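You operate a simulated robot arm through the tools that you are given. There is no shell and no other tool. Be economical: measure what you need, move in short steps, check, and stop when the job is done.

The job below is to be done with a simulated two-armed robot. You get a single attempt, and the scene is never put back.

## Task
Inch the door down to the white mark, then wall fan on.
Fine: door power switch to INCH, hold the down key, then switch to OFF. Where these are worked on the way, their far stop is far enough and under half their travel is too little: door power switch.

Only the result counts: the job must be done as asked and must still hold three seconds after the hand-in. Knocking over, shifting, dropping, spilling or breaking anything else fails it.

## Robot
Two 6-joint arms with two-finger parallel grippers on one trunk, on a base that drives. Base frame: it is fixed to the floor where the robot stands at the start and does not move with it; the origin is under the middle of the robot, x ahead of it, y to its left, z up. Lengths are in m, angles in degrees, forces in N, time in s.
The left shoulder is at the start at [0.28, 0.185, 1.23], the right one opposite. Each reaches about 0.846 m from its shoulder. Places, roughly: black chain grip [0.7, 0.2, 1.6]; blue reset button [0.7, -0.9, 1.6]; door power switch [0.7, 0, 1.2]; fan switch [0.7, -0.7, 1.3]; green chain grip [0.7, 0.1, 1.6]; red door stop key [0.7, 0, 1.5]; red drive selector [0.7, -0.2, 1]; sign switch [0.7, -0.8, 1.3]; signal switch [0.7, -0.8, 1.2]; traffic cone [0.5, 2.25, 0]; yard switch [0.7, -0.9, 1.3]; yellow test button [0.7, -0.8, 1.6]. Payload 1.57 kg a hand.
Tool frame (each hand has its own): the origin (TCP) lies between the finger pads and is the grasp point; the fingertips stand 0.03 m ahead of it; z points along the fingers, y is the line along which they close. The gripper opens to 0.08 m. The fingers are 0.017 m wide and 0.012 m thick; the gripper's body (0.04 by 0.082 m) begins 0.08 m behind the TCP.
Orientation is that of the tool frame in the base frame, as a unit quaternion [w, x, y, z]. With the fingers straight down and closing along the base's y, the tool's x points along the base's -x, its y along +y and its z along -z.

## Interface
- The arms move only by the tool play_rows. It takes "left_deltas", "right_deltas" or both (then of equal length, played together; a hand with none holds still); each is a list of rows, each a list of 7 numbers: the shift along the base's x, y, z in units of 40 mm (1.0 is 40 mm), then the turn, a rotation vector about the base's x, y, z in units of 6 degrees (1.0 is 6 degrees), then the finger opening in m, from 0 to 0.08. In form: [[x, y, z, ax, ay, az, fingers], ...]. A call has 1 to 10 rows; each row shifts and turns the commanded pose from where the row before left it. A call with a number of a shift or a turn outside -1 to 1 is refused whole. Each row takes 0.2 s and may step no farther than 0.05 m and 8.6 degrees from the row before; otherwise, or with a gripper value out of range, the whole call is refused. Where a pose cannot be reached the arm comes as near as it can. A force on the tool above 40 N (or 10 N above the force at the start of the call, whichever is more), or a blocked arm, ends the call early, and 0.2 s more pass. Each finger travels about 0.153 m/s and halts on what it meets, pressing with about 35 N; the grip force reading is that of the motor and also rises with nothing between the fingers. The clock runs only during rows and for 0.2 s after the last one: add rows that do not move to give the fingers time. It gives the time, the measured TCP pose, the force on the tool (base axes), the opening and the grip force at its end, in the units of the frame above (readings bear some noise), with the torque about the TCP (base axes, N m) and any sound that the robot's microphone picked up.
- Cameras (640 x 400 px; columns grow to the right, rows downward): "scene" is now at [0.2425, -0.0305, 1.689]; the picture's right is [-0.36, -0.93, 0.00], its down [-0.52, 0.20, -0.83] and it looks along [0.77, -0.30, -0.56] (base axes); focal length 281 px, centre (320, 200). "left" rides on the left gripper at [0.072, 0.007, -0.122] in its tool frame; the picture's right is [-0.09, 1.00, 0.00], its down [-0.84, -0.08, -0.54] and it looks along [-0.54, -0.05, 0.84] (tool axes); focal length 238 px, centre (320, 200). "right" rides on the right gripper at [0.072, -0.007, -0.122] in its tool frame; the picture's right is [0.09, 1.00, 0.00], its down [-0.84, 0.08, -0.54] and it looks along [-0.54, 0.05, 0.84] (tool axes); focal length 238 px, centre (320, 200). There is no depth. A picture from a camera that has moved, and an enlarged one, comes with that camera's place and axes in the base frame and with its lens.
- capture(camera): a new picture of that camera. No time passes.
- lift_body(by): slides the trunk up (or, below 0, down) by that many m; the arms and the scene camera ride with it, the base frame stays. It gives what a move gives, with no picture.
- drive_base(legs): drives the robot by 1 to 6 legs, each [ahead, turn to the left] in m and degrees, along the robot's own axes; the way and the turn of a leg run together, so that a leg with both is an arc; at most 1.5 m and 180 degrees a leg. The arms and the cameras ride along, it lands a little off, and it stops where it bumps. It gives what a move gives.
- aim_head(pan, tilt): turns the head with the scene camera to pan (to the left, within 86 degrees either way) and tilt (down, from -29 to 69), counted from straight ahead of the robot. It gives what a move gives.
- close_up(camera, box): a new picture of the part [left, top, right, bottom] of that camera's present view, enlarged. No time passes.
- close_job(): hands the job in; it is judged then, once.

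Go step by step. Nothing tells you exact positions but the pictures and the camera data: compare them with the known pose of the tool, close in by small moves and look again before you grip or let go. The budget is 120 turns and 100 pictures, counting those below and the enlarged ones. Unless the task says otherwise, let go and move clear before handing in, and close with one line.

The tools are called after "Request:" by a JSON object that holds its "op" and its "data". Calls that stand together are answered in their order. play_rows: Moves the arms, as the interface text tells. Its arguments: {"type":"object","properties":{"left_deltas":{"type":"array"},"right_deltas":{"type":"array"}},"required":[]} The other tools are called the same way: lift_body (by) slides the trunk up or down; drive_base (legs) drives the base; aim_head (pan, tilt) turns the head that bears the scene camera; capture (camera) takes a picture; close_up (camera, box) takes an enlarged picture of a part of a camera's view; close_job () hands the job in.

At the start:

```text
time_s: 0.0
left_position: [0.5035, 0.0633, 1.5198]
left_tcp_rot: [0.0, -0.001, 1.0, 0.0]
left_ft_force: [0.7, -0.3, 0.5]
left_wrist_torque: [-0.02, 0.02, 0.0]
left_gripper_width: 0.0799
left_finger_force: 0.1
right_position: [0.4668, -0.392, 1.5002]
right_tcp_rot: [0.0, -0.001, 1.0, 0.0]
right_ft_force: [1.0, 0.1, -0.3]
right_wrist_torque: [-0.03, -0.01, -0.02]
right_gripper_width: 0.0799
right_finger_force: 0.1
trunk travel left (down, up): [-0.925, 0.065]
robot x, y, heading: [-0.0017, -0.0037, 0.2]
head pan, tilt: [-21.0, 34.1]
```

scene: 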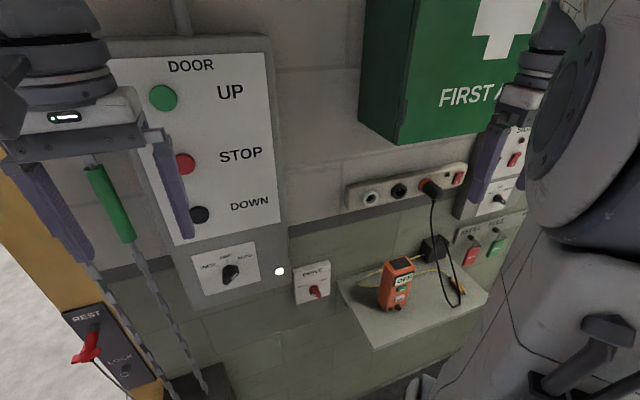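
right: 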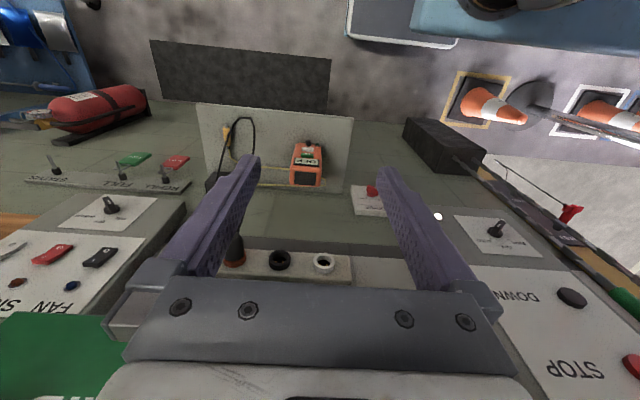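
left: 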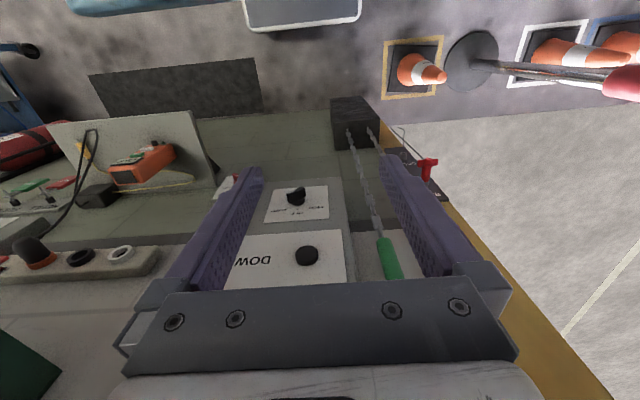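

I see the door panel (UP/STOP/DOWN keys, power switch under it), chains to the left and a switch group far right. I'll look around for the door, the white mark and the fan panel first.

Request:
{"op": "close_up", "data": {"camera": "scene", "box": [160, 220, 360, 345]}}

Request:
{"op": "aim_head", "data": {"pan": 50, "tilt": 0}}

Request:
{"op": "capture", "data": {"camera": "scene"}}

```text
3.20 times, centred on (260, 282) of scene
camera zoom: at [0.2425, -0.0305, 1.689], right [-0.36, -0.93, 0.0], down [-0.52, 0.2, -0.83], along [0.77, -0.3, -0.56], focal length 898 px, centre (512, -64)
```

zoom: 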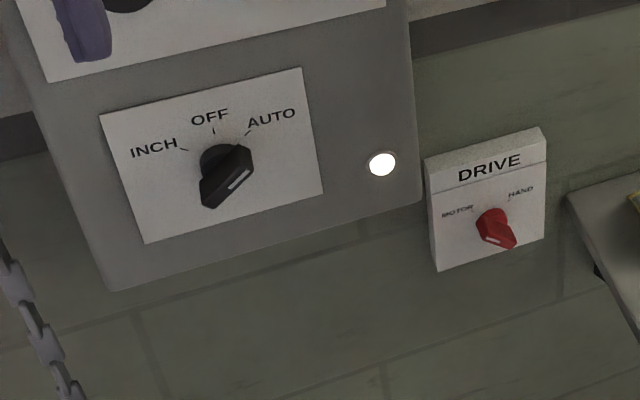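

```text
time_s: 1.4
left_position: [0.5043, 0.0611, 1.5208]
left_tcp_rot: [0.0, 0.0, 1.0, 0.0]
left_ft_force: [0.7, -0.3, 0.2]
left_wrist_torque: [0.01, -0.01, -0.02]
left_gripper_width: 0.0802
left_finger_force: 0.1
right_position: [0.4657, -0.391, 1.5003]
right_tcp_rot: [0.0, -0.001, 1.0, 0.0]
right_ft_force: [0.2, -0.1, 0.3]
right_wrist_torque: [0.03, -0.02, -0.01]
right_gripper_width: 0.08
right_finger_force: 0.1
trunk travel left (down, up): [-0.925, 0.065]
robot x, y, heading: [0.0045, -0.0003, 0.1]
head pan, tilt: [50.0, 0.0]
```

```text
95 pictures are left
camera scene: at [0.2177, 0.0702, 1.7437], right [0.77, -0.64, 0.0], down [0.0, 0.0, -1.0], along [0.64, 0.77, 0.0], focal length 281 px, centre (320, 200)
```

scene: 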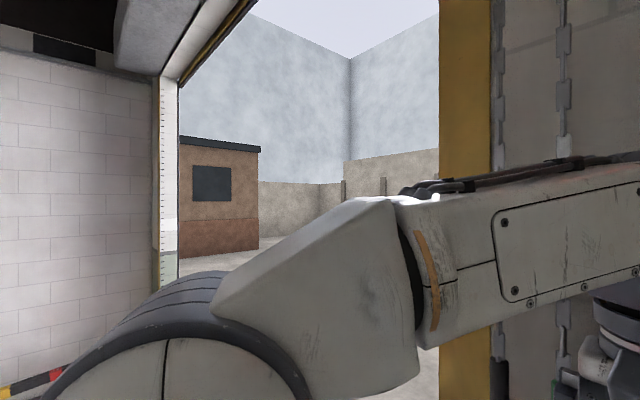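

The far jamb carries a scale; the door leaf seems to be up. I'll zoom in to find the mark and the leaf edge.

Request:
{"op": "close_up", "data": {"camera": "scene", "box": [100, 0, 260, 100]}}

Request:
{"op": "close_up", "data": {"camera": "scene", "box": [100, 190, 260, 290]}}

Request:
{"op": "close_up", "data": {"camera": "right", "box": [0, 130, 220, 320]}}

Request:
{"op": "close_up", "data": {"camera": "left", "box": [220, 160, 440, 300]}}

```text
4.00 times, centred on (180, 50) of scene
camera zoom: at [0.2177, 0.0702, 1.7437], right [0.77, -0.64, 0.0], down [0.0, 0.0, -1.0], along [0.64, 0.77, 0.0], focal length 1123 px, centre (880, 800)
```

zoom: 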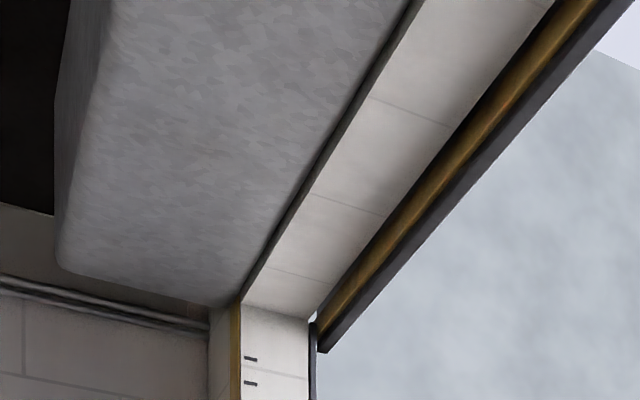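

```text
4.00 times, centred on (180, 240) of scene
camera zoom: at [0.2177, 0.0702, 1.7437], right [0.77, -0.64, 0.0], down [0.0, 0.0, -1.0], along [0.64, 0.77, 0.0], focal length 1123 px, centre (880, 40)
```

zoom: 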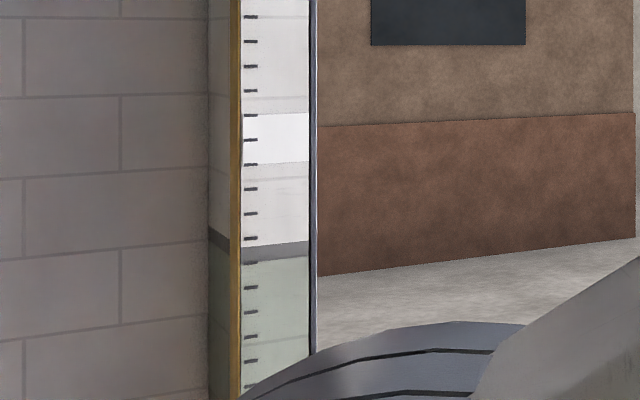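

```text
2.11 times, centred on (110, 225) of right
camera zoom: at [0.3952, -0.3978, 1.6219], right [-0.09, 1.0, 0.0], down [0.84, 0.08, 0.54], along [0.54, 0.05, -0.84], focal length 502 px, centre (762, 147)
```

zoom: 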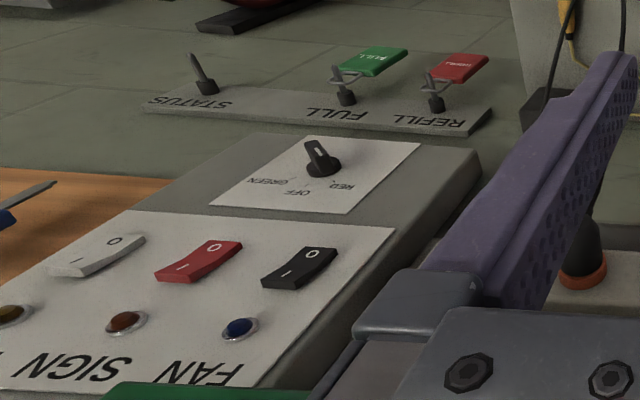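

```text
2.86 times, centred on (330, 230) of left
camera zoom: at [0.4314, 0.0682, 1.6419], right [0.09, 1.0, 0.0], down [0.84, -0.08, 0.54], along [0.54, -0.05, -0.84], focal length 681 px, centre (291, 114)
```

zoom: 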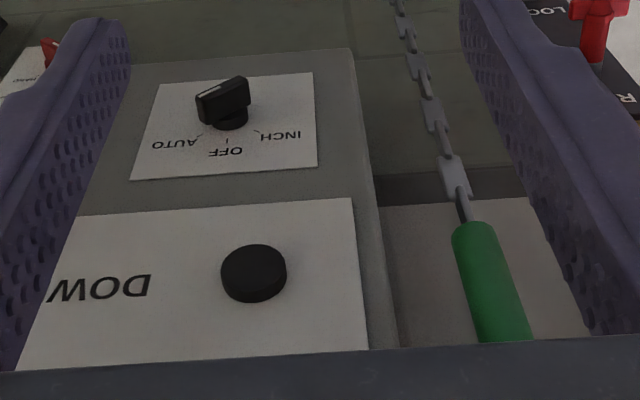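

The white band is on the far jamb, at about z 1.5. Next I'll look at the panels from the head camera.

Request:
{"op": "aim_head", "data": {"pan": -55, "tilt": 25}}

Request:
{"op": "capture", "data": {"camera": "scene"}}

Request:
{"op": "aim_head", "data": {"pan": 75, "tilt": -20}}

Request:
{"op": "capture", "data": {"camera": "scene"}}

```text
time_s: 3.2
left_position: [0.5042, 0.0638, 1.5201]
left_tcp_rot: [0.0, 0.0, 1.0, -0.001]
left_ft_force: [-0.8, 0.2, -0.6]
left_wrist_torque: [0.02, -0.02, 0.0]
left_gripper_width: 0.08
left_finger_force: 0.1
right_position: [0.4661, -0.3922, 1.5009]
right_tcp_rot: [0.0, 0.001, 1.0, 0.0]
right_ft_force: [0.1, -0.1, 0.4]
right_wrist_torque: [-0.03, 0.04, 0.03]
right_gripper_width: 0.0797
right_finger_force: 0.0
trunk travel left (down, up): [-0.925, 0.065]
robot x, y, heading: [0.001, -0.0016, 0.2]
head pan, tilt: [-55.0, 25.0]
```

```text
90 pictures are left
camera scene: at [0.2127, -0.0742, 1.7033], right [-0.82, -0.57, 0.0], down [-0.24, 0.35, -0.91], along [0.52, -0.74, -0.42], focal length 281 px, centre (320, 200)
```

scene: 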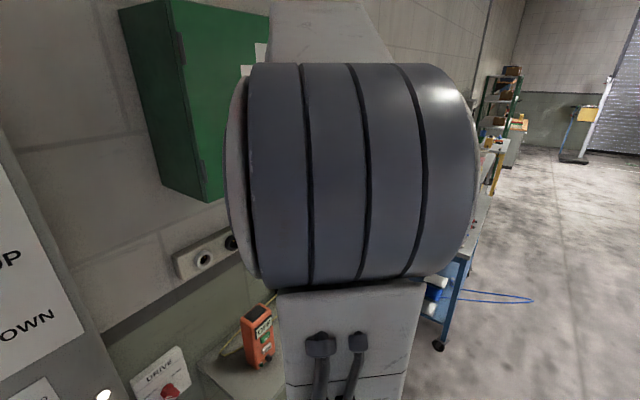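

```text
time_s: 5.4
left_position: [0.5036, 0.0616, 1.5202]
left_tcp_rot: [0.001, 0.0, 1.0, 0.0]
left_ft_force: [0.9, -0.3, 0.1]
left_wrist_torque: [0.01, -0.04, -0.03]
left_gripper_width: 0.0802
left_finger_force: 0.0
right_position: [0.4663, -0.3918, 1.4989]
right_tcp_rot: [0.0, 0.0, 1.0, -0.001]
right_ft_force: [0.7, 0.1, 0.7]
right_wrist_torque: [0.01, 0.02, 0.0]
right_gripper_width: 0.08
right_finger_force: 0.1
trunk travel left (down, up): [-0.925, 0.065]
robot x, y, heading: [-0.0004, 0.0011, 0.0]
head pan, tilt: [75.0, -20.0]
```

```text
89 pictures are left
camera scene: at [0.1795, 0.0747, 1.773], right [0.97, -0.26, 0.0], down [0.09, 0.33, -0.94], along [0.24, 0.91, 0.34], focal length 281 px, centre (320, 200)
```

scene: 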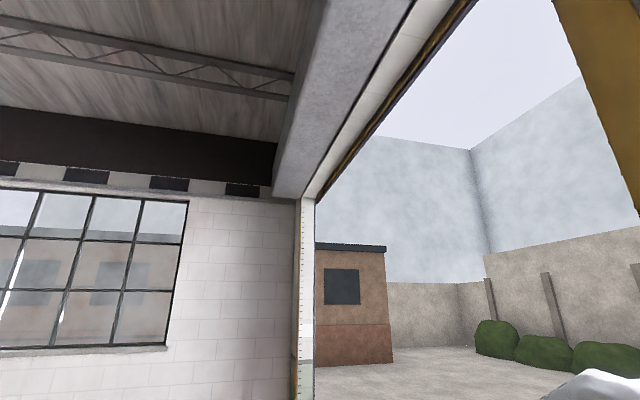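

Good sight line to the jamb with this head pose. Now I turn the left hand to point at the wall.

Request:
{"op": "play_rows", "data": {"left_deltas": [[0, 0, 0, 0, -1, 0, 0.08], [0, 0, 0, 0, -1, 0, 0.08], [0, 0, 0, 0, -1, 0, 0.08], [0, 0, 0, 0, -1, 0, 0.08], [0, 0, 0, 0, -1, 0, 0.08], [0, 0, 0, 0, -1, 0, 0.08], [0, 0, 0, 0, -1, 0, 0.08], [0, 0, 0, 0, -1, 0, 0.08]]}}

Request:
{"op": "capture", "data": {"camera": "left"}}

```text
time_s: 7.2
left_position: [0.5665, -0.0039, 1.5436]
left_tcp_rot: [0.407, 0.0, 0.913, 0.0]
left_ft_force: [-0.4, 0.5, 0.0]
left_wrist_torque: [0.03, -0.03, -0.01]
left_gripper_width: 0.0801
left_finger_force: 0.1
left hand out of reach, approached as far as the arm can: row 3, 4, 5, 6, 7, 8
right_position: [0.4668, -0.3925, 1.4989]
right_tcp_rot: [-0.001, 0.0, 1.0, 0.0]
right_ft_force: [0.6, 0.3, 0.0]
right_wrist_torque: [0.01, 0.03, 0.01]
right_gripper_width: 0.08
right_finger_force: 0.0
trunk travel left (down, up): [-0.925, 0.065]
robot x, y, heading: [0.0011, 0.0003, 0.0]
head pan, tilt: [75.0, -20.0]
```

```text
88 pictures are left
camera left: at [0.4268, -0.0001, 1.5711], right [0.06, 1.0, 0.07], down [0.16, -0.08, 0.98], along [0.99, -0.05, -0.16], focal length 238 px, centre (320, 200)
```

left: 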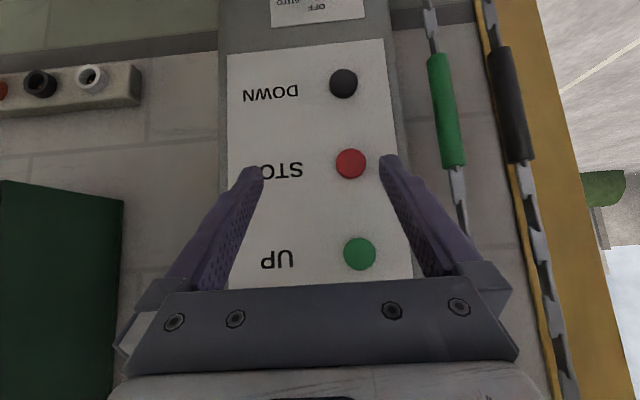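

The arm needs more room; I'll check the floor behind before backing up.

Request:
{"op": "aim_head", "data": {"pan": 86, "tilt": 35}}

Request:
{"op": "capture", "data": {"camera": "scene"}}

Request:
{"op": "aim_head", "data": {"pan": -86, "tilt": 35}}

Request:
{"op": "capture", "data": {"camera": "scene"}}

```text
time_s: 8.4
left_position: [0.5658, -0.0049, 1.5424]
left_tcp_rot: [0.406, 0.0, 0.914, 0.0]
left_ft_force: [-0.9, 0.2, 0.8]
left_wrist_torque: [-0.01, 0.01, 0.02]
left_gripper_width: 0.08
left_finger_force: 0.0
right_position: [0.4667, -0.3927, 1.4988]
right_tcp_rot: [-0.001, 0.0, 1.0, 0.0]
right_ft_force: [0.2, -0.9, 0.1]
right_wrist_torque: [0.02, 0.0, 0.0]
right_gripper_width: 0.0801
right_finger_force: 0.2
trunk travel left (down, up): [-0.925, 0.065]
robot x, y, heading: [-0.0, 0.0012, -0.3]
head pan, tilt: [85.9, 35.0]
```

```text
87 pictures are left
camera scene: at [0.166, 0.0891, 1.6876], right [1.0, -0.07, 0.0], down [-0.04, -0.57, -0.82], along [0.06, 0.82, -0.57], focal length 281 px, centre (320, 200)
```

scene: 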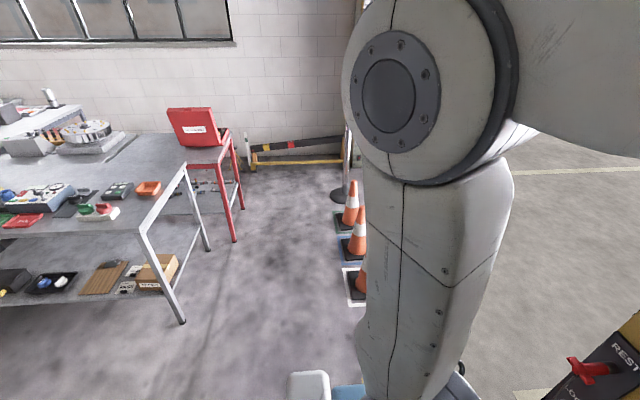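

```text
time_s: 11.0
left_position: [0.5651, -0.0047, 1.5434]
left_tcp_rot: [0.407, -0.001, 0.913, 0.001]
left_ft_force: [0.4, -0.6, -1.0]
left_wrist_torque: [-0.01, 0.01, 0.02]
left_gripper_width: 0.0801
left_finger_force: 0.2
right_position: [0.4666, -0.3917, 1.4997]
right_tcp_rot: [0.0, -0.001, 1.0, 0.001]
right_ft_force: [-0.5, 0.5, 0.0]
right_wrist_torque: [0.02, 0.02, -0.02]
right_gripper_width: 0.0802
right_finger_force: 0.0
trunk travel left (down, up): [-0.925, 0.065]
robot x, y, heading: [0.0031, -0.0009, 0.1]
head pan, tilt: [-85.9, 35.0]
```

```text
86 pictures are left
camera scene: at [0.1661, -0.0866, 1.6875], right [-1.0, -0.07, 0.0], down [-0.04, 0.57, -0.82], along [0.06, -0.82, -0.57], focal length 281 px, centre (320, 200)
```

scene: 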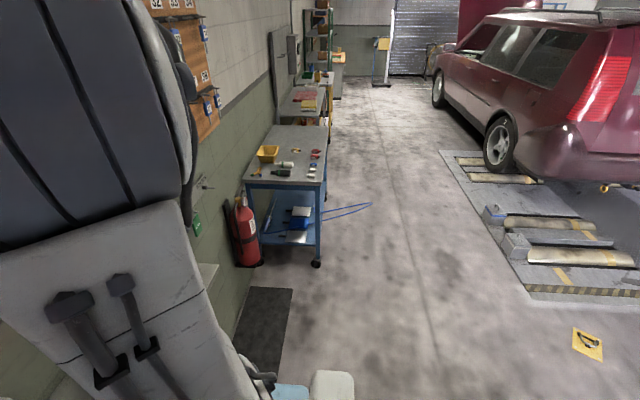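

The floor around the rear is free nearby. I'll back up 0.22 m.

Request:
{"op": "drive_base", "data": {"legs": [[-0.22, 0]]}}

Request:
{"op": "play_rows", "data": {"left_deltas": [[0, 0, 0, 0, -1, 0, 0.08], [0, 0, 0, 0, -1, 0, 0.08], [0, 0, 0, 0, -1, 0, 0.08], [0, 0, 0, 0, -1, 0, 0.08], [0, 0, 0, 0, -1, 0, 0.08], [0, 0, 0, 0, -1, 0, 0.08], [0, 0, 0, 0, -1, 0, 0.08], [0, 0, 0, 0, 0, 0, 0.08]]}}

Request:
{"op": "capture", "data": {"camera": "left"}}

```text
time_s: 12.7
left_position: [0.3444, -0.0041, 1.5435]
left_tcp_rot: [0.407, 0.0, 0.914, 0.001]
left_ft_force: [-0.7, 0.0, 0.3]
left_wrist_torque: [-0.01, 0.05, 0.01]
left_gripper_width: 0.0799
left_finger_force: 0.1
right_position: [0.2462, -0.3925, 1.5]
right_tcp_rot: [0.001, -0.001, 1.0, 0.0]
right_ft_force: [0.7, 0.5, 0.6]
right_wrist_torque: [0.02, 0.0, -0.01]
right_gripper_width: 0.0801
right_finger_force: 0.0
trunk travel left (down, up): [-0.925, 0.065]
robot x, y, heading: [-0.2187, -0.0004, 0.2]
head pan, tilt: [-85.9, 35.0]
```

```text
time_s: 14.5
left_position: [0.3536, -0.0217, 1.544]
left_tcp_rot: [0.708, -0.002, 0.706, 0.001]
left_ft_force: [0.1, -0.1, -0.6]
left_wrist_torque: [-0.02, 0.01, 0.0]
left_gripper_width: 0.0801
left_finger_force: 0.0
left hand out of reach, approached as far as the arm can: row 1, 2, 3
right_position: [0.2457, -0.3908, 1.4999]
right_tcp_rot: [-0.001, 0.0, 1.0, 0.0]
right_ft_force: [-0.4, 0.7, -0.2]
right_wrist_torque: [0.02, 0.03, -0.02]
right_gripper_width: 0.0799
right_finger_force: 0.1
trunk travel left (down, up): [-0.925, 0.065]
robot x, y, heading: [-0.2235, 0.0021, -0.1]
head pan, tilt: [-85.9, 35.0]
```

```text
85 pictures are left
camera left: at [0.2315, -0.0174, 1.4714], right [0.0, 1.0, 0.09], down [-0.54, -0.08, 0.84], along [0.84, -0.05, 0.54], focal length 238 px, centre (320, 200)
```

left: 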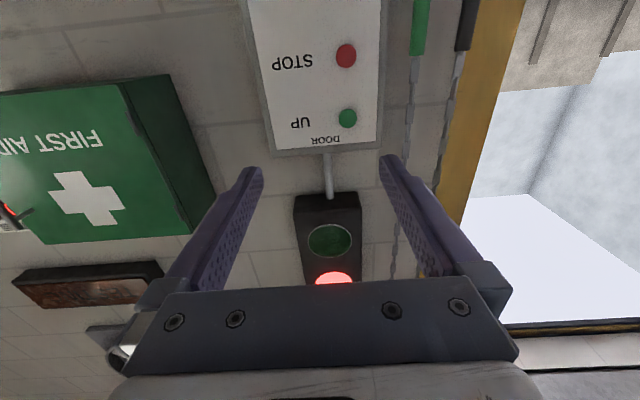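

Now both hands: left lowered toward the power switch level, right turned forward as well.

Request:
{"op": "play_rows", "data": {"left_deltas": [[0, 0, -1, 0, 0, 0, 0.08], [0, 0, -1, 0, 0, 0, 0.08], [0, 0, -1, 0, 0, 0, 0.08], [0, 0, -1, 0, 0, 0, 0.08], [0, 0, -1, 0, 0, 0, 0.08], [0, 0, -1, 0, 0, 0, 0.08], [0, 0, -1, 0, 0, 0, 0.08], [0, 0, -1, 0, 0, 0, 0.08]], "right_deltas": [[0.5, -0.5, -0.3, 0, -1, 0, 0.08], [0.5, -0.5, -0.3, 0, -1, 0, 0.08], [0.5, -0.5, -0.3, 0, -1, 0, 0.08], [0.5, -0.5, -0.3, 0, -1, 0, 0.08], [0.5, -0.5, -0.3, 0, -1, 0, 0.08], [0.5, -0.5, -0.3, 0, -1, 0, 0.08], [0.5, -0.5, -0.3, 0, -1, 0, 0.08], [0.5, -0.5, -0.3, 0, -1, 0, 0.08]]}}

Request:
{"op": "aim_head", "data": {"pan": 0, "tilt": 28}}

Request:
{"op": "capture", "data": {"camera": "scene"}}

Request:
{"op": "capture", "data": {"camera": "left"}}

```text
time_s: 16.3
left_position: [0.3731, -0.0891, 1.2961]
left_tcp_rot: [0.706, -0.001, 0.708, 0.003]
left_ft_force: [-0.2, -0.5, 0.8]
left_wrist_torque: [-0.02, -0.02, 0.0]
left_gripper_width: 0.08
left_finger_force: 0.2
left hand out of reach, approached as far as the arm can: row 3, 4, 5, 6, 7, 8
right_position: [0.4064, -0.5517, 1.4033]
right_tcp_rot: [0.407, 0.001, 0.913, 0.0]
right_ft_force: [0.2, 0.9, 0.1]
right_wrist_torque: [0.02, -0.02, 0.0]
right_gripper_width: 0.08
right_finger_force: 0.0
trunk travel left (down, up): [-0.925, 0.065]
robot x, y, heading: [-0.2181, 0.0005, -0.1]
head pan, tilt: [-85.9, 35.0]
```

```text
time_s: 17.9
left_position: [0.3715, -0.0898, 1.2962]
left_tcp_rot: [0.706, -0.001, 0.708, 0.004]
left_ft_force: [-0.1, -0.3, -0.5]
left_wrist_torque: [0.01, 0.01, 0.01]
left_gripper_width: 0.08
left_finger_force: 0.0
right_position: [0.4056, -0.5503, 1.4033]
right_tcp_rot: [0.407, -0.001, 0.914, 0.0]
right_ft_force: [0.0, -0.2, -0.2]
right_wrist_torque: [0.01, 0.03, -0.01]
right_gripper_width: 0.08
right_finger_force: 0.0
trunk travel left (down, up): [-0.925, 0.065]
robot x, y, heading: [-0.2205, 0.0007, -0.0]
head pan, tilt: [0.0, 28.0]
```

```text
84 pictures are left
camera scene: at [0.0304, 0.0011, 1.6985], right [0.0, -1.0, 0.0], down [-0.47, 0.0, -0.88], along [0.88, 0.0, -0.47], focal length 281 px, centre (320, 200)
```

scene: 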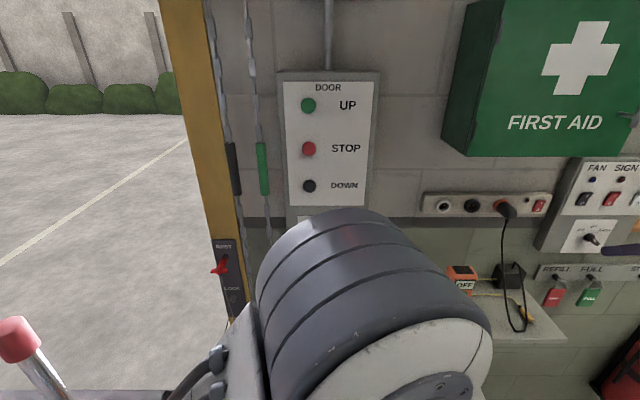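

```text
83 pictures are left
camera left: at [0.2504, -0.0836, 1.225], right [0.0, 1.0, 0.1], down [-0.54, -0.08, 0.84], along [0.84, -0.05, 0.54], focal length 238 px, centre (320, 200)
```

left: 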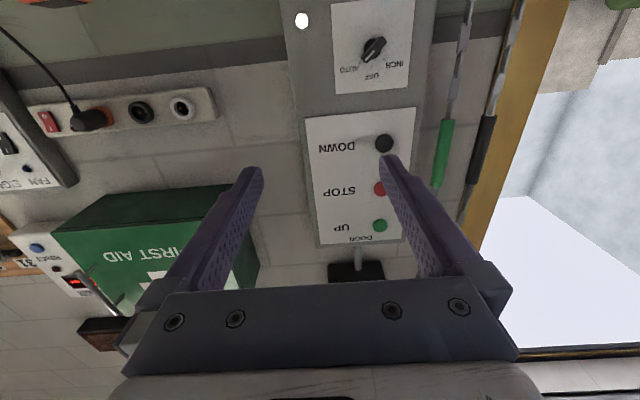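

The DOWN key is at about (0.68, 0.03, 1.39) and the power switch at about (0.68, 0, 1.23). I'll move the left hand ahead, where it has more room.

Request:
{"op": "play_rows", "data": {"left_deltas": [[0.8, 0.3, 0, 0, 0, 0, 0.08], [0.8, 0.3, 0, 0, 0, 0, 0.08], [0.8, 0.3, 0, 0, 0, 0, 0.08], [0, 0, 0, 0, 0, 0, 0.08]]}}

Request:
{"op": "capture", "data": {"camera": "left"}}

Request:
{"op": "capture", "data": {"camera": "scene"}}

```text
time_s: 18.9
left_position: [0.47, -0.0525, 1.2954]
left_tcp_rot: [0.706, -0.001, 0.708, 0.001]
left_ft_force: [-0.5, -0.4, 0.8]
left_wrist_torque: [-0.01, -0.01, 0.01]
left_gripper_width: 0.0798
left_finger_force: 0.0
right_position: [0.4071, -0.5506, 1.4045]
right_tcp_rot: [0.407, 0.0, 0.913, -0.001]
right_ft_force: [-1.0, -0.4, 0.0]
right_wrist_torque: [0.0, -0.02, 0.01]
right_gripper_width: 0.0801
right_finger_force: 0.0
trunk travel left (down, up): [-0.925, 0.065]
robot x, y, heading: [-0.2191, -0.0011, -0.1]
head pan, tilt: [0.0, 28.0]
```

```text
82 pictures are left
camera left: at [0.3478, -0.0476, 1.2234], right [0.0, 1.0, 0.09], down [-0.54, -0.08, 0.84], along [0.84, -0.05, 0.54], focal length 238 px, centre (320, 200)
```

left: 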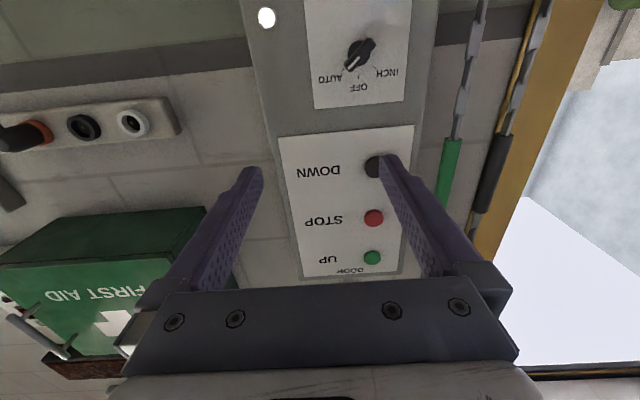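

```text
81 pictures are left
camera scene: at [0.0306, 0.0013, 1.6985], right [0.0, -1.0, 0.0], down [-0.47, 0.0, -0.88], along [0.88, 0.0, -0.47], focal length 281 px, centre (320, 200)
```

scene: 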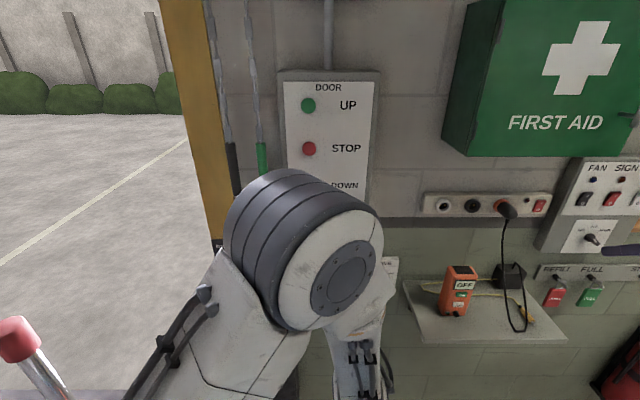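

Request:
{"op": "lift_body", "data": {"by": -0.1}}

Request:
{"op": "close_up", "data": {"camera": "left", "box": [240, 0, 460, 140]}}

Request:
{"op": "capture", "data": {"camera": "left"}}

```text
time_s: 20.2
left_position: [0.4686, -0.053, 1.1947]
left_tcp_rot: [0.707, -0.001, 0.707, 0.002]
left_ft_force: [-0.9, 0.3, -0.4]
left_wrist_torque: [0.02, 0.01, -0.03]
left_gripper_width: 0.08
left_finger_force: 0.1
right_position: [0.4068, -0.5501, 1.304]
right_tcp_rot: [0.407, 0.0, 0.913, 0.0]
right_ft_force: [0.7, -0.3, 0.0]
right_wrist_torque: [0.02, -0.02, -0.01]
right_gripper_width: 0.0798
right_finger_force: 0.0
trunk travel left (down, up): [-0.825, 0.165]
robot x, y, heading: [-0.221, -0.0013, 0.1]
head pan, tilt: [0.0, 28.0]
```

```text
2.86 times, centred on (350, 70) of left
camera zoom: at [0.3472, -0.0478, 1.1235], right [0.0, 1.0, 0.09], down [-0.54, -0.08, 0.84], along [0.84, -0.05, 0.54], focal length 681 px, centre (234, 571)
```

zoom: 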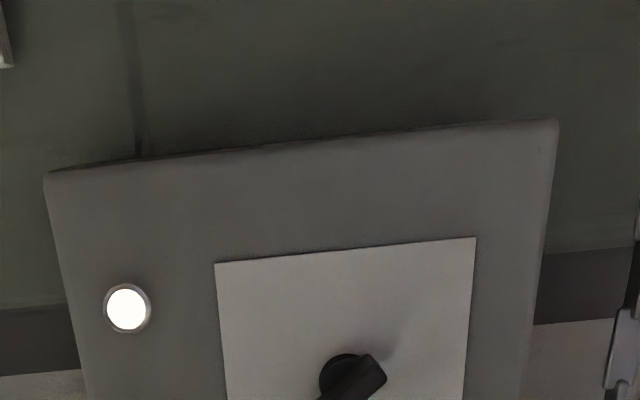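

```text
79 pictures are left
camera left: at [0.3472, -0.0478, 1.1235], right [0.0, 1.0, 0.09], down [-0.54, -0.08, 0.84], along [0.84, -0.05, 0.54], focal length 238 px, centre (320, 200)
```

left: 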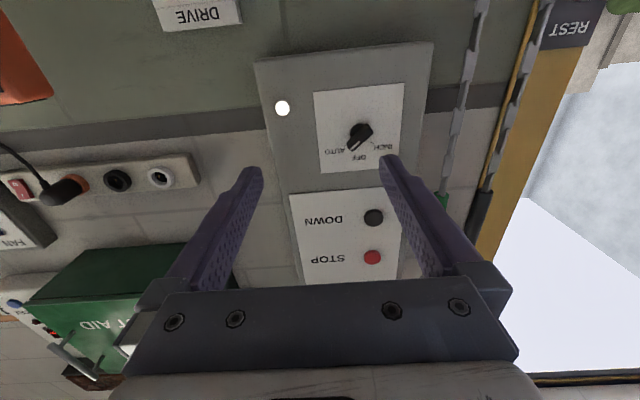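

Request:
{"op": "close_up", "data": {"camera": "left", "box": [300, 80, 420, 180]}}

Request:
{"op": "close_up", "data": {"camera": "left", "box": [140, 0, 260, 60]}}

```text
4.00 times, centred on (360, 130) of left
camera zoom: at [0.3472, -0.0478, 1.1235], right [0.0, 1.0, 0.09], down [-0.54, -0.08, 0.84], along [0.84, -0.05, 0.54], focal length 953 px, centre (160, 480)
```

zoom: 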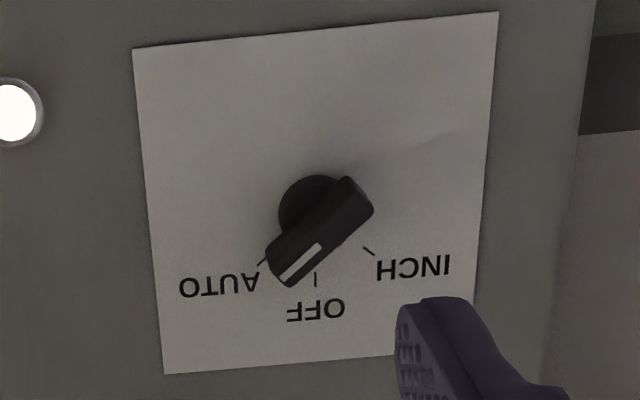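

```text
5.33 times, centred on (200, 30) of left
camera zoom: at [0.3472, -0.0478, 1.1235], right [0.0, 1.0, 0.09], down [-0.54, -0.08, 0.84], along [0.84, -0.05, 0.54], focal length 1271 px, centre (960, 1107)
```

zoom: 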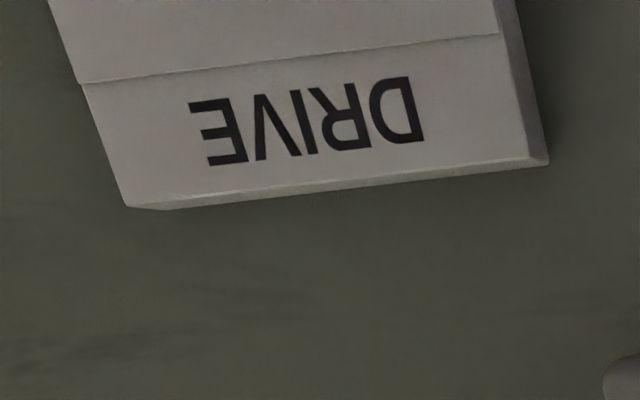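

The power switch points to AUTO (up-right). I'll roll the left hand +45° to straddle the handle and come closer.

Request:
{"op": "play_rows", "data": {"left_deltas": [[0.41, 0.1625, 0.125, 0.9375, 0, 0, 0.06], [0.41, 0.1625, 0.125, 0.9375, 0, 0, 0.06], [0.41, 0.1625, 0.125, 0.9375, 0, 0, 0.06], [0.41, 0.1625, 0.125, 0.9375, 0, 0, 0.06], [0.41, 0.1625, 0.125, 0.9375, 0, 0, 0.06], [0.41, 0.1625, 0.125, 0.9375, 0, 0, 0.06], [0.41, 0.1625, 0.125, 0.9375, 0, 0, 0.06], [0.41, 0.1625, 0.125, 0.9375, 0, 0, 0.06], [0, 0, 0, 0, 0, 0, 0.06]]}}

Request:
{"op": "capture", "data": {"camera": "left"}}

Request:
{"op": "capture", "data": {"camera": "scene"}}

```text
time_s: 22.2
left_position: [0.6026, -0.0001, 1.2336]
left_tcp_rot: [0.653, 0.27, 0.653, 0.272]
left_ft_force: [-0.2, 0.8, 0.1]
left_wrist_torque: [-0.01, -0.01, 0.02]
left_gripper_width: 0.0599
left_finger_force: 0.1
right_position: [0.4063, -0.5501, 1.303]
right_tcp_rot: [0.407, 0.0, 0.913, 0.0]
right_ft_force: [-0.5, -0.1, -0.1]
right_wrist_torque: [-0.01, -0.01, 0.01]
right_gripper_width: 0.08
right_finger_force: 0.1
trunk travel left (down, up): [-0.825, 0.165]
robot x, y, heading: [-0.2199, -0.0012, -0.0]
head pan, tilt: [0.0, 28.0]
```

```text
76 pictures are left
camera left: at [0.4792, 0.0538, 1.1881], right [0.0, 0.64, 0.77], down [-0.54, -0.65, 0.54], along [0.84, -0.42, 0.35], focal length 238 px, centre (320, 200)
```

left: 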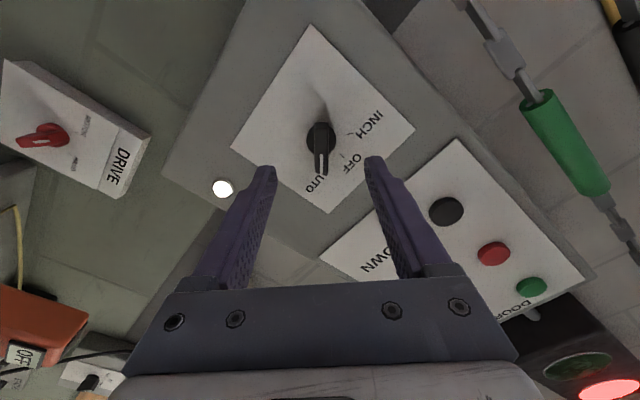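

```text
75 pictures are left
camera scene: at [0.0305, 0.0013, 1.5985], right [0.0, -1.0, 0.0], down [-0.47, 0.0, -0.88], along [0.88, 0.0, -0.47], focal length 281 px, centre (320, 200)
```

scene: 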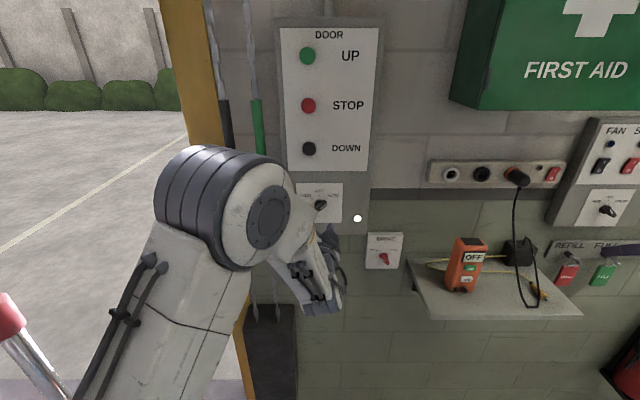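

The handle is nicely centred and aligned. I'll check the drive selector quickly and advance to grip.

Request:
{"op": "close_up", "data": {"camera": "scene", "box": [350, 220, 430, 280]}}

Request:
{"op": "play_rows", "data": {"left_deltas": [[0.5, -0.03, 0.03, 0, 0, 0, 0.05], [0.4, 0, 0, 0, 0, 0, 0.05], [0.3, 0, 0, 0, 0, 0, 0.05], [0, 0, 0, 0, 0, 0, 0.05]]}}

Request:
{"op": "capture", "data": {"camera": "left"}}

```text
6.67 times, centred on (390, 250) of scene
camera zoom: at [0.0305, 0.0013, 1.5985], right [0.0, -1.0, 0.0], down [-0.47, 0.0, -0.88], along [0.88, 0.0, -0.47], focal length 1872 px, centre (-147, -133)
```

zoom: 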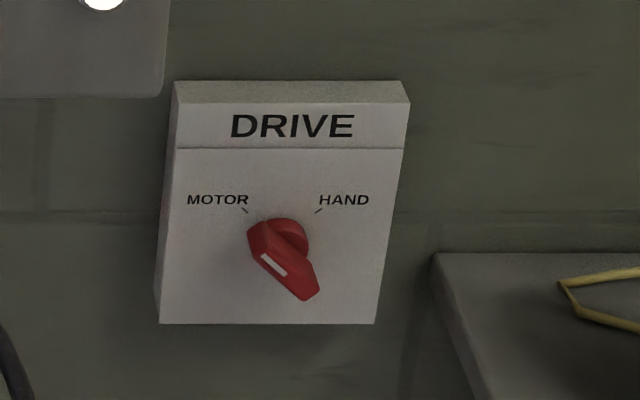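

```text
time_s: 23.2
left_position: [0.6494, -0.0012, 1.2362]
left_tcp_rot: [0.653, 0.27, 0.653, 0.272]
left_ft_force: [-0.1, -0.2, 0.3]
left_wrist_torque: [-0.03, 0.0, 0.01]
left_gripper_width: 0.0502
left_finger_force: 0.1
right_position: [0.4062, -0.5505, 1.304]
right_tcp_rot: [0.407, 0.0, 0.913, 0.0]
right_ft_force: [0.6, -0.8, 0.0]
right_wrist_torque: [0.01, 0.01, -0.01]
right_gripper_width: 0.0801
right_finger_force: 0.0
trunk travel left (down, up): [-0.825, 0.165]
robot x, y, heading: [-0.2206, -0.0003, -0.1]
head pan, tilt: [0.0, 28.0]
```

```text
73 pictures are left
camera left: at [0.5267, 0.0523, 1.1897], right [0.0, 0.64, 0.77], down [-0.54, -0.65, 0.54], along [0.84, -0.41, 0.35], focal length 238 px, centre (320, 200)
```

left: 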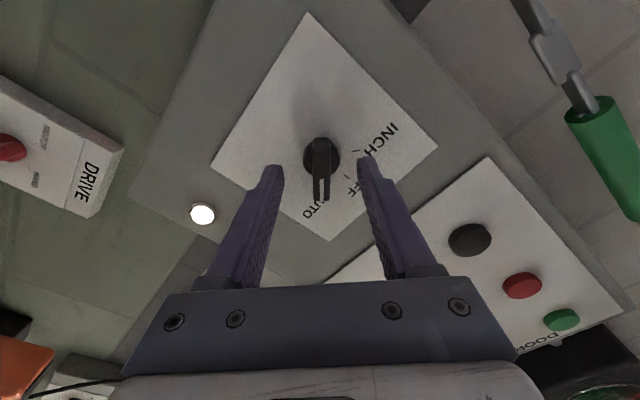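

Drive is on MOTOR, good. Advance a little and close on the handle.

Request:
{"op": "play_rows", "data": {"left_deltas": [[0.15, 0, 0, 0, 0, 0, 0.05], [0, 0, 0, 0, 0, 0, 0.0], [0, 0, 0, 0, 0, 0, 0.0], [0, 0, 0, 0, 0, 0, 0.0]]}}

Request:
{"op": "capture", "data": {"camera": "left"}}

```text
time_s: 24.2
left_position: [0.6544, -0.0019, 1.237]
left_tcp_rot: [0.654, 0.27, 0.653, 0.271]
left_ft_force: [3.4, 3.2, 5.5]
left_wrist_torque: [0.01, 0.47, -0.21]
left_gripper_width: 0.0123
left_finger_force: 28.9
right_position: [0.4062, -0.5507, 1.3038]
right_tcp_rot: [0.407, 0.0, 0.914, 0.0]
right_ft_force: [0.1, -0.2, -0.2]
right_wrist_torque: [0.02, 0.02, -0.02]
right_gripper_width: 0.0801
right_finger_force: 0.0
trunk travel left (down, up): [-0.825, 0.165]
robot x, y, heading: [-0.2182, -0.001, -0.0]
head pan, tilt: [0.0, 28.0]
```

```text
72 pictures are left
camera left: at [0.5327, 0.0525, 1.1906], right [0.0, 0.64, 0.77], down [-0.54, -0.65, 0.54], along [0.84, -0.41, 0.35], focal length 238 px, centre (320, 200)
```

left: 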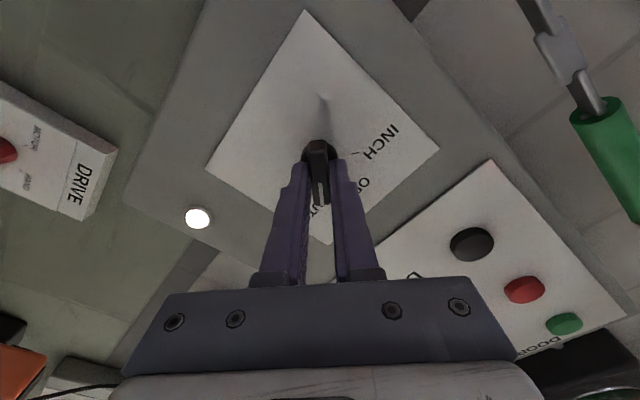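

Gripped (12 mm). Turn toward INCH in stages.

Request:
{"op": "play_rows", "data": {"left_deltas": [[0, 0, 0, -1, 0, 0, 0], [0, 0, 0, -1, 0, 0, 0], [0, 0, 0, -1, 0, 0, 0], [0, 0, 0, -1, 0, 0, 0], [0, 0, 0, -1, 0, 0, 0], [0, 0, 0, -1, 0, 0, 0], [0, 0, 0, -1, 0, 0, 0]]}}

Request:
{"op": "capture", "data": {"camera": "left"}}

```text
time_s: 25.8
left_position: [0.6557, 0.0007, 1.2369]
left_tcp_rot: [0.708, 0.014, 0.706, 0.02]
left_ft_force: [9.8, 17.7, 15.6]
left_wrist_torque: [0.02, 0.37, -0.21]
left_gripper_width: 0.0121
left_finger_force: 29.5
right_position: [0.4065, -0.548, 1.3046]
right_tcp_rot: [0.407, -0.001, 0.913, 0.0]
right_ft_force: [-0.3, -0.1, 0.2]
right_wrist_torque: [-0.01, 0.01, 0.03]
right_gripper_width: 0.08
right_finger_force: 0.2
trunk travel left (down, up): [-0.825, 0.165]
robot x, y, heading: [-0.2181, -0.0003, 0.2]
head pan, tilt: [0.0, 28.0]
```

```text
71 pictures are left
camera left: at [0.533, 0.0088, 1.1661], right [-0.01, 0.99, 0.14], down [-0.54, -0.12, 0.83], along [0.84, -0.07, 0.54], focal length 238 px, centre (320, 200)
```

left: 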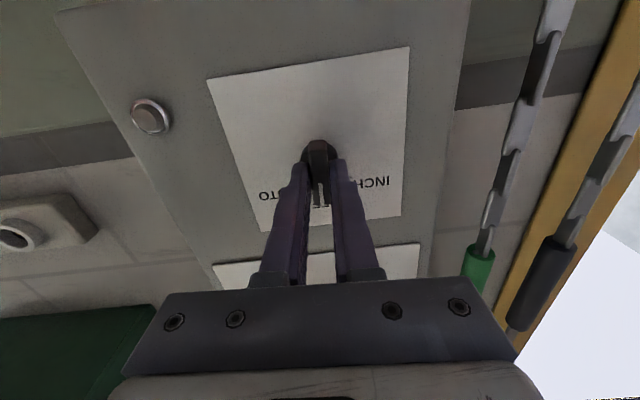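

OFF reached (lamp out). A bit of side load; I'll ease it slightly and continue to INCH.

Request:
{"op": "play_rows", "data": {"left_deltas": [[0, 0.06, 0.05, -1, 0, 0, 0], [0, 0, 0, -1, 0, 0, 0], [0, 0, 0, -1, 0, 0, 0], [0, 0, 0, -1, 0, 0, 0]]}}

```text
time_s: 26.5
left_position: [0.6549, 0.0012, 1.2374]
left_tcp_rot: [0.698, -0.071, 0.711, -0.051]
left_ft_force: [-12.4, 6.8, 1.6]
left_wrist_torque: [0.03, -0.76, -0.26]
left_gripper_width: 0.0127
left_finger_force: 29.6
left hand out of reach, approached as far as the arm can: row 3
right_position: [0.4046, -0.55, 1.3034]
right_tcp_rot: [0.406, 0.0, 0.914, 0.001]
right_ft_force: [-0.4, -0.5, -0.1]
right_wrist_torque: [-0.02, 0.0, -0.02]
right_gripper_width: 0.0799
right_finger_force: 0.1
trunk travel left (down, up): [-0.825, 0.165]
robot x, y, heading: [-0.2174, 0.0001, 0.1]
head pan, tilt: [0.0, 28.0]
stopped in row 3 (left hand): the force on the tool passed its limit at 52 N (the readings are from after the stop); the commanded pose is now the measured one
```

A wrist limit stopped the turn about 10° past OFF. I'll let go, back off, and re-grip with the hand rolled half a turn the other way.

Request:
{"op": "play_rows", "data": {"left_deltas": [[0, 0, 0, 0, 0, 0, 0.06], [0, 0, 0, 0, 0, 0, 0.06], [-0.7, 0, 0, 0, 0, 0, 0.06], [-0.7, 0, 0, 0, 0, 0, 0.06], [-0.7, 0, 0, 1, 0, 0, 0.06], [-0.5, 0, 0, 1, 0, 0, 0.06], [0, 0, 0, 1, 0, 0, 0.06], [0, 0, 0, 1, 0, 0, 0.06], [0, 0, 0, 1, 0, 0, 0.06], [0, 0, 0, 1, 0, 0, 0.06]]}}

Request:
{"op": "play_rows", "data": {"left_deltas": [[0, 0, 0, 1, 0, 0, 0.06], [0, 0, 0, 1, 0, 0, 0.06], [0, 0, 0, 1, 0, 0, 0.06], [0, 0, 0, 1, 0, 0, 0.06], [0, 0, 0, 1, 0, 0, 0.06], [0, 0, 0, 1, 0, 0, 0.06], [0, 0, 0, 1, 0, 0, 0.06], [0, 0, 0, 1, 0, 0, 0.06], [0, 0, 0, 1, 0, 0, 0.06], [0, 0, 0, 1, 0, 0, 0.06]]}}

Request:
{"op": "play_rows", "data": {"left_deltas": [[0, 0, 0, 1, 0, 0, 0.06], [0, 0, 0, 1, 0, 0, 0.06], [0, 0, 0, 1, 0, 0, 0.06], [0, 0, 0, 1, 0, 0, 0.06], [0, 0, 0, 1, 0, 0, 0.06], [0, 0, 0, 1, 0, 0, 0.06], [0, 0, 0, 1, 0, 0, 0.06], [0, 0, 0, 1, 0, 0, 0.06], [0, 0, 0, 1, 0, 0, 0.06], [0, 0, 0, 1, 0, 0, 0.06]]}}

Request:
{"op": "capture", "data": {"camera": "left"}}

```text
time_s: 28.7
left_position: [0.5543, -0.0073, 1.2446]
left_tcp_rot: [0.685, 0.149, 0.692, 0.172]
left_ft_force: [-0.5, -1.0, 0.1]
left_wrist_torque: [-0.01, 0.03, -0.02]
left_gripper_width: 0.0601
left_finger_force: 0.1
left hand out of reach, approached as far as the arm can: row 4
right_position: [0.4065, -0.5496, 1.3029]
right_tcp_rot: [0.407, -0.001, 0.913, 0.0]
right_ft_force: [1.3, -0.2, -0.5]
right_wrist_torque: [-0.01, 0.0, -0.01]
right_gripper_width: 0.08
right_finger_force: 0.1
trunk travel left (down, up): [-0.825, 0.165]
robot x, y, heading: [-0.2204, -0.0017, 0.1]
head pan, tilt: [0.0, 28.0]
```

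```text
time_s: 30.9
left_position: [0.5553, -0.0074, 1.2453]
left_tcp_rot: [0.518, 0.471, 0.514, 0.494]
left_ft_force: [-1.1, 0.4, 0.0]
left_wrist_torque: [0.01, -0.01, 0.01]
left_gripper_width: 0.06
left_finger_force: 0.1
right_position: [0.4067, -0.5488, 1.3047]
right_tcp_rot: [0.407, -0.001, 0.914, 0.0]
right_ft_force: [-0.4, 0.8, 0.7]
right_wrist_torque: [0.0, 0.05, -0.02]
right_gripper_width: 0.0799
right_finger_force: 0.1
trunk travel left (down, up): [-0.825, 0.165]
robot x, y, heading: [-0.2174, 0.0014, -0.2]
head pan, tilt: [0.0, 28.0]
```

```text
time_s: 33.1
left_position: [0.5548, -0.0074, 1.2458]
left_tcp_rot: [0.213, 0.668, 0.197, 0.685]
left_ft_force: [-0.1, 0.7, 0.9]
left_wrist_torque: [-0.01, 0.04, 0.05]
left_gripper_width: 0.0598
left_finger_force: 0.0
right_position: [0.4057, -0.5503, 1.3024]
right_tcp_rot: [0.407, 0.0, 0.914, 0.0]
right_ft_force: [-0.1, 0.6, -0.2]
right_wrist_torque: [0.04, -0.04, 0.0]
right_gripper_width: 0.0801
right_finger_force: 0.0
trunk travel left (down, up): [-0.825, 0.165]
robot x, y, heading: [-0.2266, 0.0003, -0.2]
head pan, tilt: [0.0, 28.0]
```

```text
70 pictures are left
camera left: at [0.4312, 0.027, 1.3048], right [-0.03, -0.88, 0.48], down [-0.53, -0.39, -0.75], along [0.85, -0.27, -0.45], focal length 238 px, centre (320, 200)
```

left: 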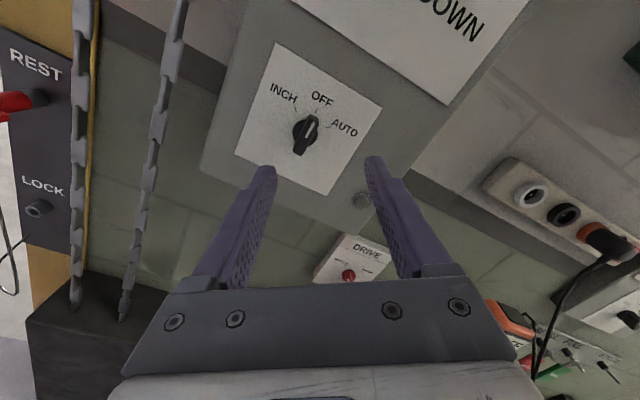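

The switch snapped to OFF. Continue rolling to align with the handle (roll 180°) and re-centre.

Request:
{"op": "play_rows", "data": {"left_deltas": [[0, 0.05, -0.05, 1, 0, 0, 0.06], [0, 0.05, -0.05, 1, 0, 0, 0.06], [0, 0.05, -0.05, 1, 0, 0, 0.06], [0, 0.05, -0.05, 1, 0, 0, 0.06], [0, 0, 0, 1, 0, 0, 0.06], [0, 0, 0, 0.6, -0.2, 0.1, 0.06], [0, 0, 0, 0, 0, 0, 0.06]]}}

Request:
{"op": "capture", "data": {"camera": "left"}}

```text
time_s: 34.7
left_position: [0.556, 0.001, 1.2371]
left_tcp_rot: [0.007, 0.694, -0.004, 0.72]
left_ft_force: [-0.4, -0.1, 0.6]
left_wrist_torque: [-0.01, 0.0, 0.03]
left_gripper_width: 0.0599
left_finger_force: 0.1
right_position: [0.4074, -0.551, 1.3033]
right_tcp_rot: [0.407, 0.0, 0.914, 0.0]
right_ft_force: [0.5, 0.1, 0.2]
right_wrist_torque: [0.02, 0.02, 0.01]
right_gripper_width: 0.0799
right_finger_force: 0.1
trunk travel left (down, up): [-0.825, 0.165]
robot x, y, heading: [-0.2203, 0.0042, -0.0]
head pan, tilt: [0.0, 28.0]
```

```text
69 pictures are left
camera left: at [0.4302, -0.005, 1.3039], right [-0.01, -1.0, -0.09], down [-0.51, 0.08, -0.86], along [0.86, 0.03, -0.51], focal length 238 px, centre (320, 200)
```

left: 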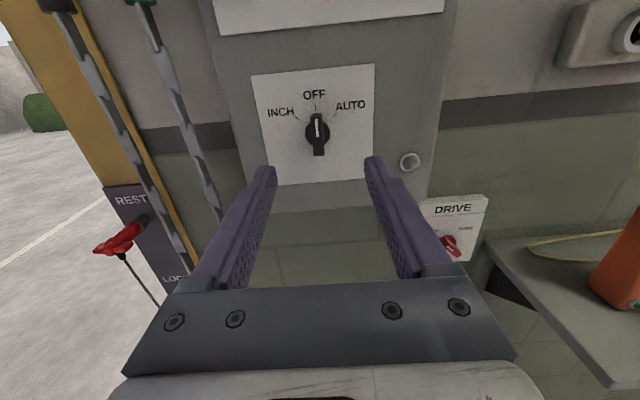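

Request:
{"op": "play_rows", "data": {"left_deltas": [[0.7, -0.02, 0, 0, 0.35, 0, 0.05], [0.7, 0, 0, 0, 0, 0, 0.05], [0.6, 0, 0, 0, 0, 0, 0.05], [0.45, 0, 0, 0, 0, 0, 0.05], [0, 0, 0, 0, 0, 0, 0.05]]}}

Request:
{"op": "capture", "data": {"camera": "left"}}

```text
time_s: 35.9
left_position: [0.654, -0.0001, 1.2372]
left_tcp_rot: [0.008, 0.707, -0.005, 0.708]
left_ft_force: [0.2, 0.5, 0.1]
left_wrist_torque: [-0.03, -0.01, -0.02]
left_gripper_width: 0.0497
left_finger_force: 0.0
right_position: [0.4068, -0.5498, 1.3042]
right_tcp_rot: [0.407, 0.0, 0.914, 0.0]
right_ft_force: [0.2, 0.6, 0.6]
right_wrist_torque: [0.0, 0.01, 0.04]
right_gripper_width: 0.0799
right_finger_force: 0.0
trunk travel left (down, up): [-0.825, 0.165]
robot x, y, heading: [-0.2191, 0.0013, 0.1]
head pan, tilt: [0.0, 28.0]
```

```text
68 pictures are left
camera left: at [0.5311, -0.0059, 1.3081], right [-0.02, -1.0, -0.09], down [-0.54, 0.08, -0.84], along [0.84, 0.03, -0.54], focal length 238 px, centre (320, 200)
```

left: 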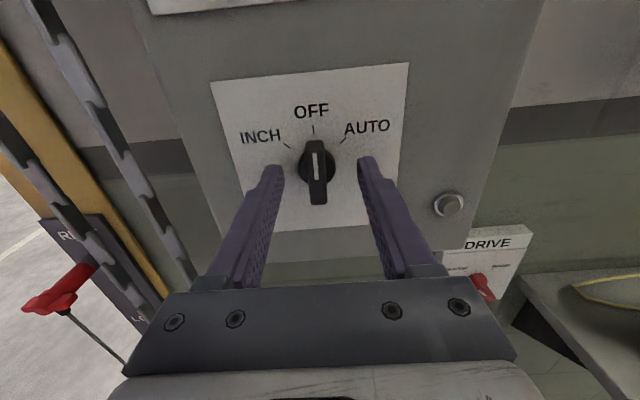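

Aligned. Close and turn −45° to INCH, slightly past for the stop.

Request:
{"op": "play_rows", "data": {"left_deltas": [[0, 0, 0, 0, 0, 0, 0], [0, 0, 0, 0, 0, 0, 0], [0, 0, 0, -1, 0, 0, 0], [0, 0, 0, -1, 0, 0, 0], [0, 0, 0, -1, 0, 0, 0], [0, 0, 0, -1, 0, 0, 0], [0, 0, 0, -1, 0, 0, 0], [0, 0, 0, -1, 0, 0, 0], [0, 0, 0, -1, 0, 0, 0], [0, 0, 0, -0.6, 0, 0, 0]]}}

Request:
{"op": "capture", "data": {"camera": "left"}}

```text
time_s: 38.1
left_position: [0.6535, 0.0029, 1.2362]
left_tcp_rot: [0.28, 0.648, 0.273, 0.654]
left_ft_force: [2.0, 18.5, -3.8]
left_wrist_torque: [0.0, 0.98, 0.19]
left_gripper_width: 0.0123
left_finger_force: 29.0
right_position: [0.4071, -0.5483, 1.3051]
right_tcp_rot: [0.406, -0.002, 0.914, 0.001]
right_ft_force: [-0.2, 0.0, -0.4]
right_wrist_torque: [-0.02, 0.03, 0.01]
right_gripper_width: 0.08
right_finger_force: 0.2
trunk travel left (down, up): [-0.825, 0.165]
robot x, y, heading: [-0.2229, -0.0018, 0.1]
head pan, tilt: [0.0, 28.0]
```

```text
67 pictures are left
camera left: at [0.5309, 0.0492, 1.289], right [-0.01, -0.76, 0.65], down [-0.54, -0.55, -0.64], along [0.84, -0.36, -0.4], focal length 238 px, centre (320, 200)
```

left: 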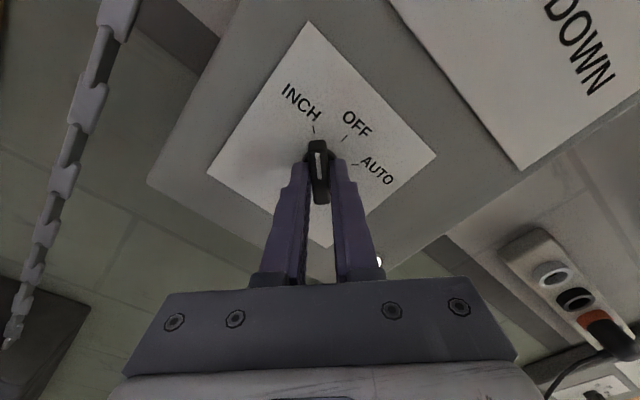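

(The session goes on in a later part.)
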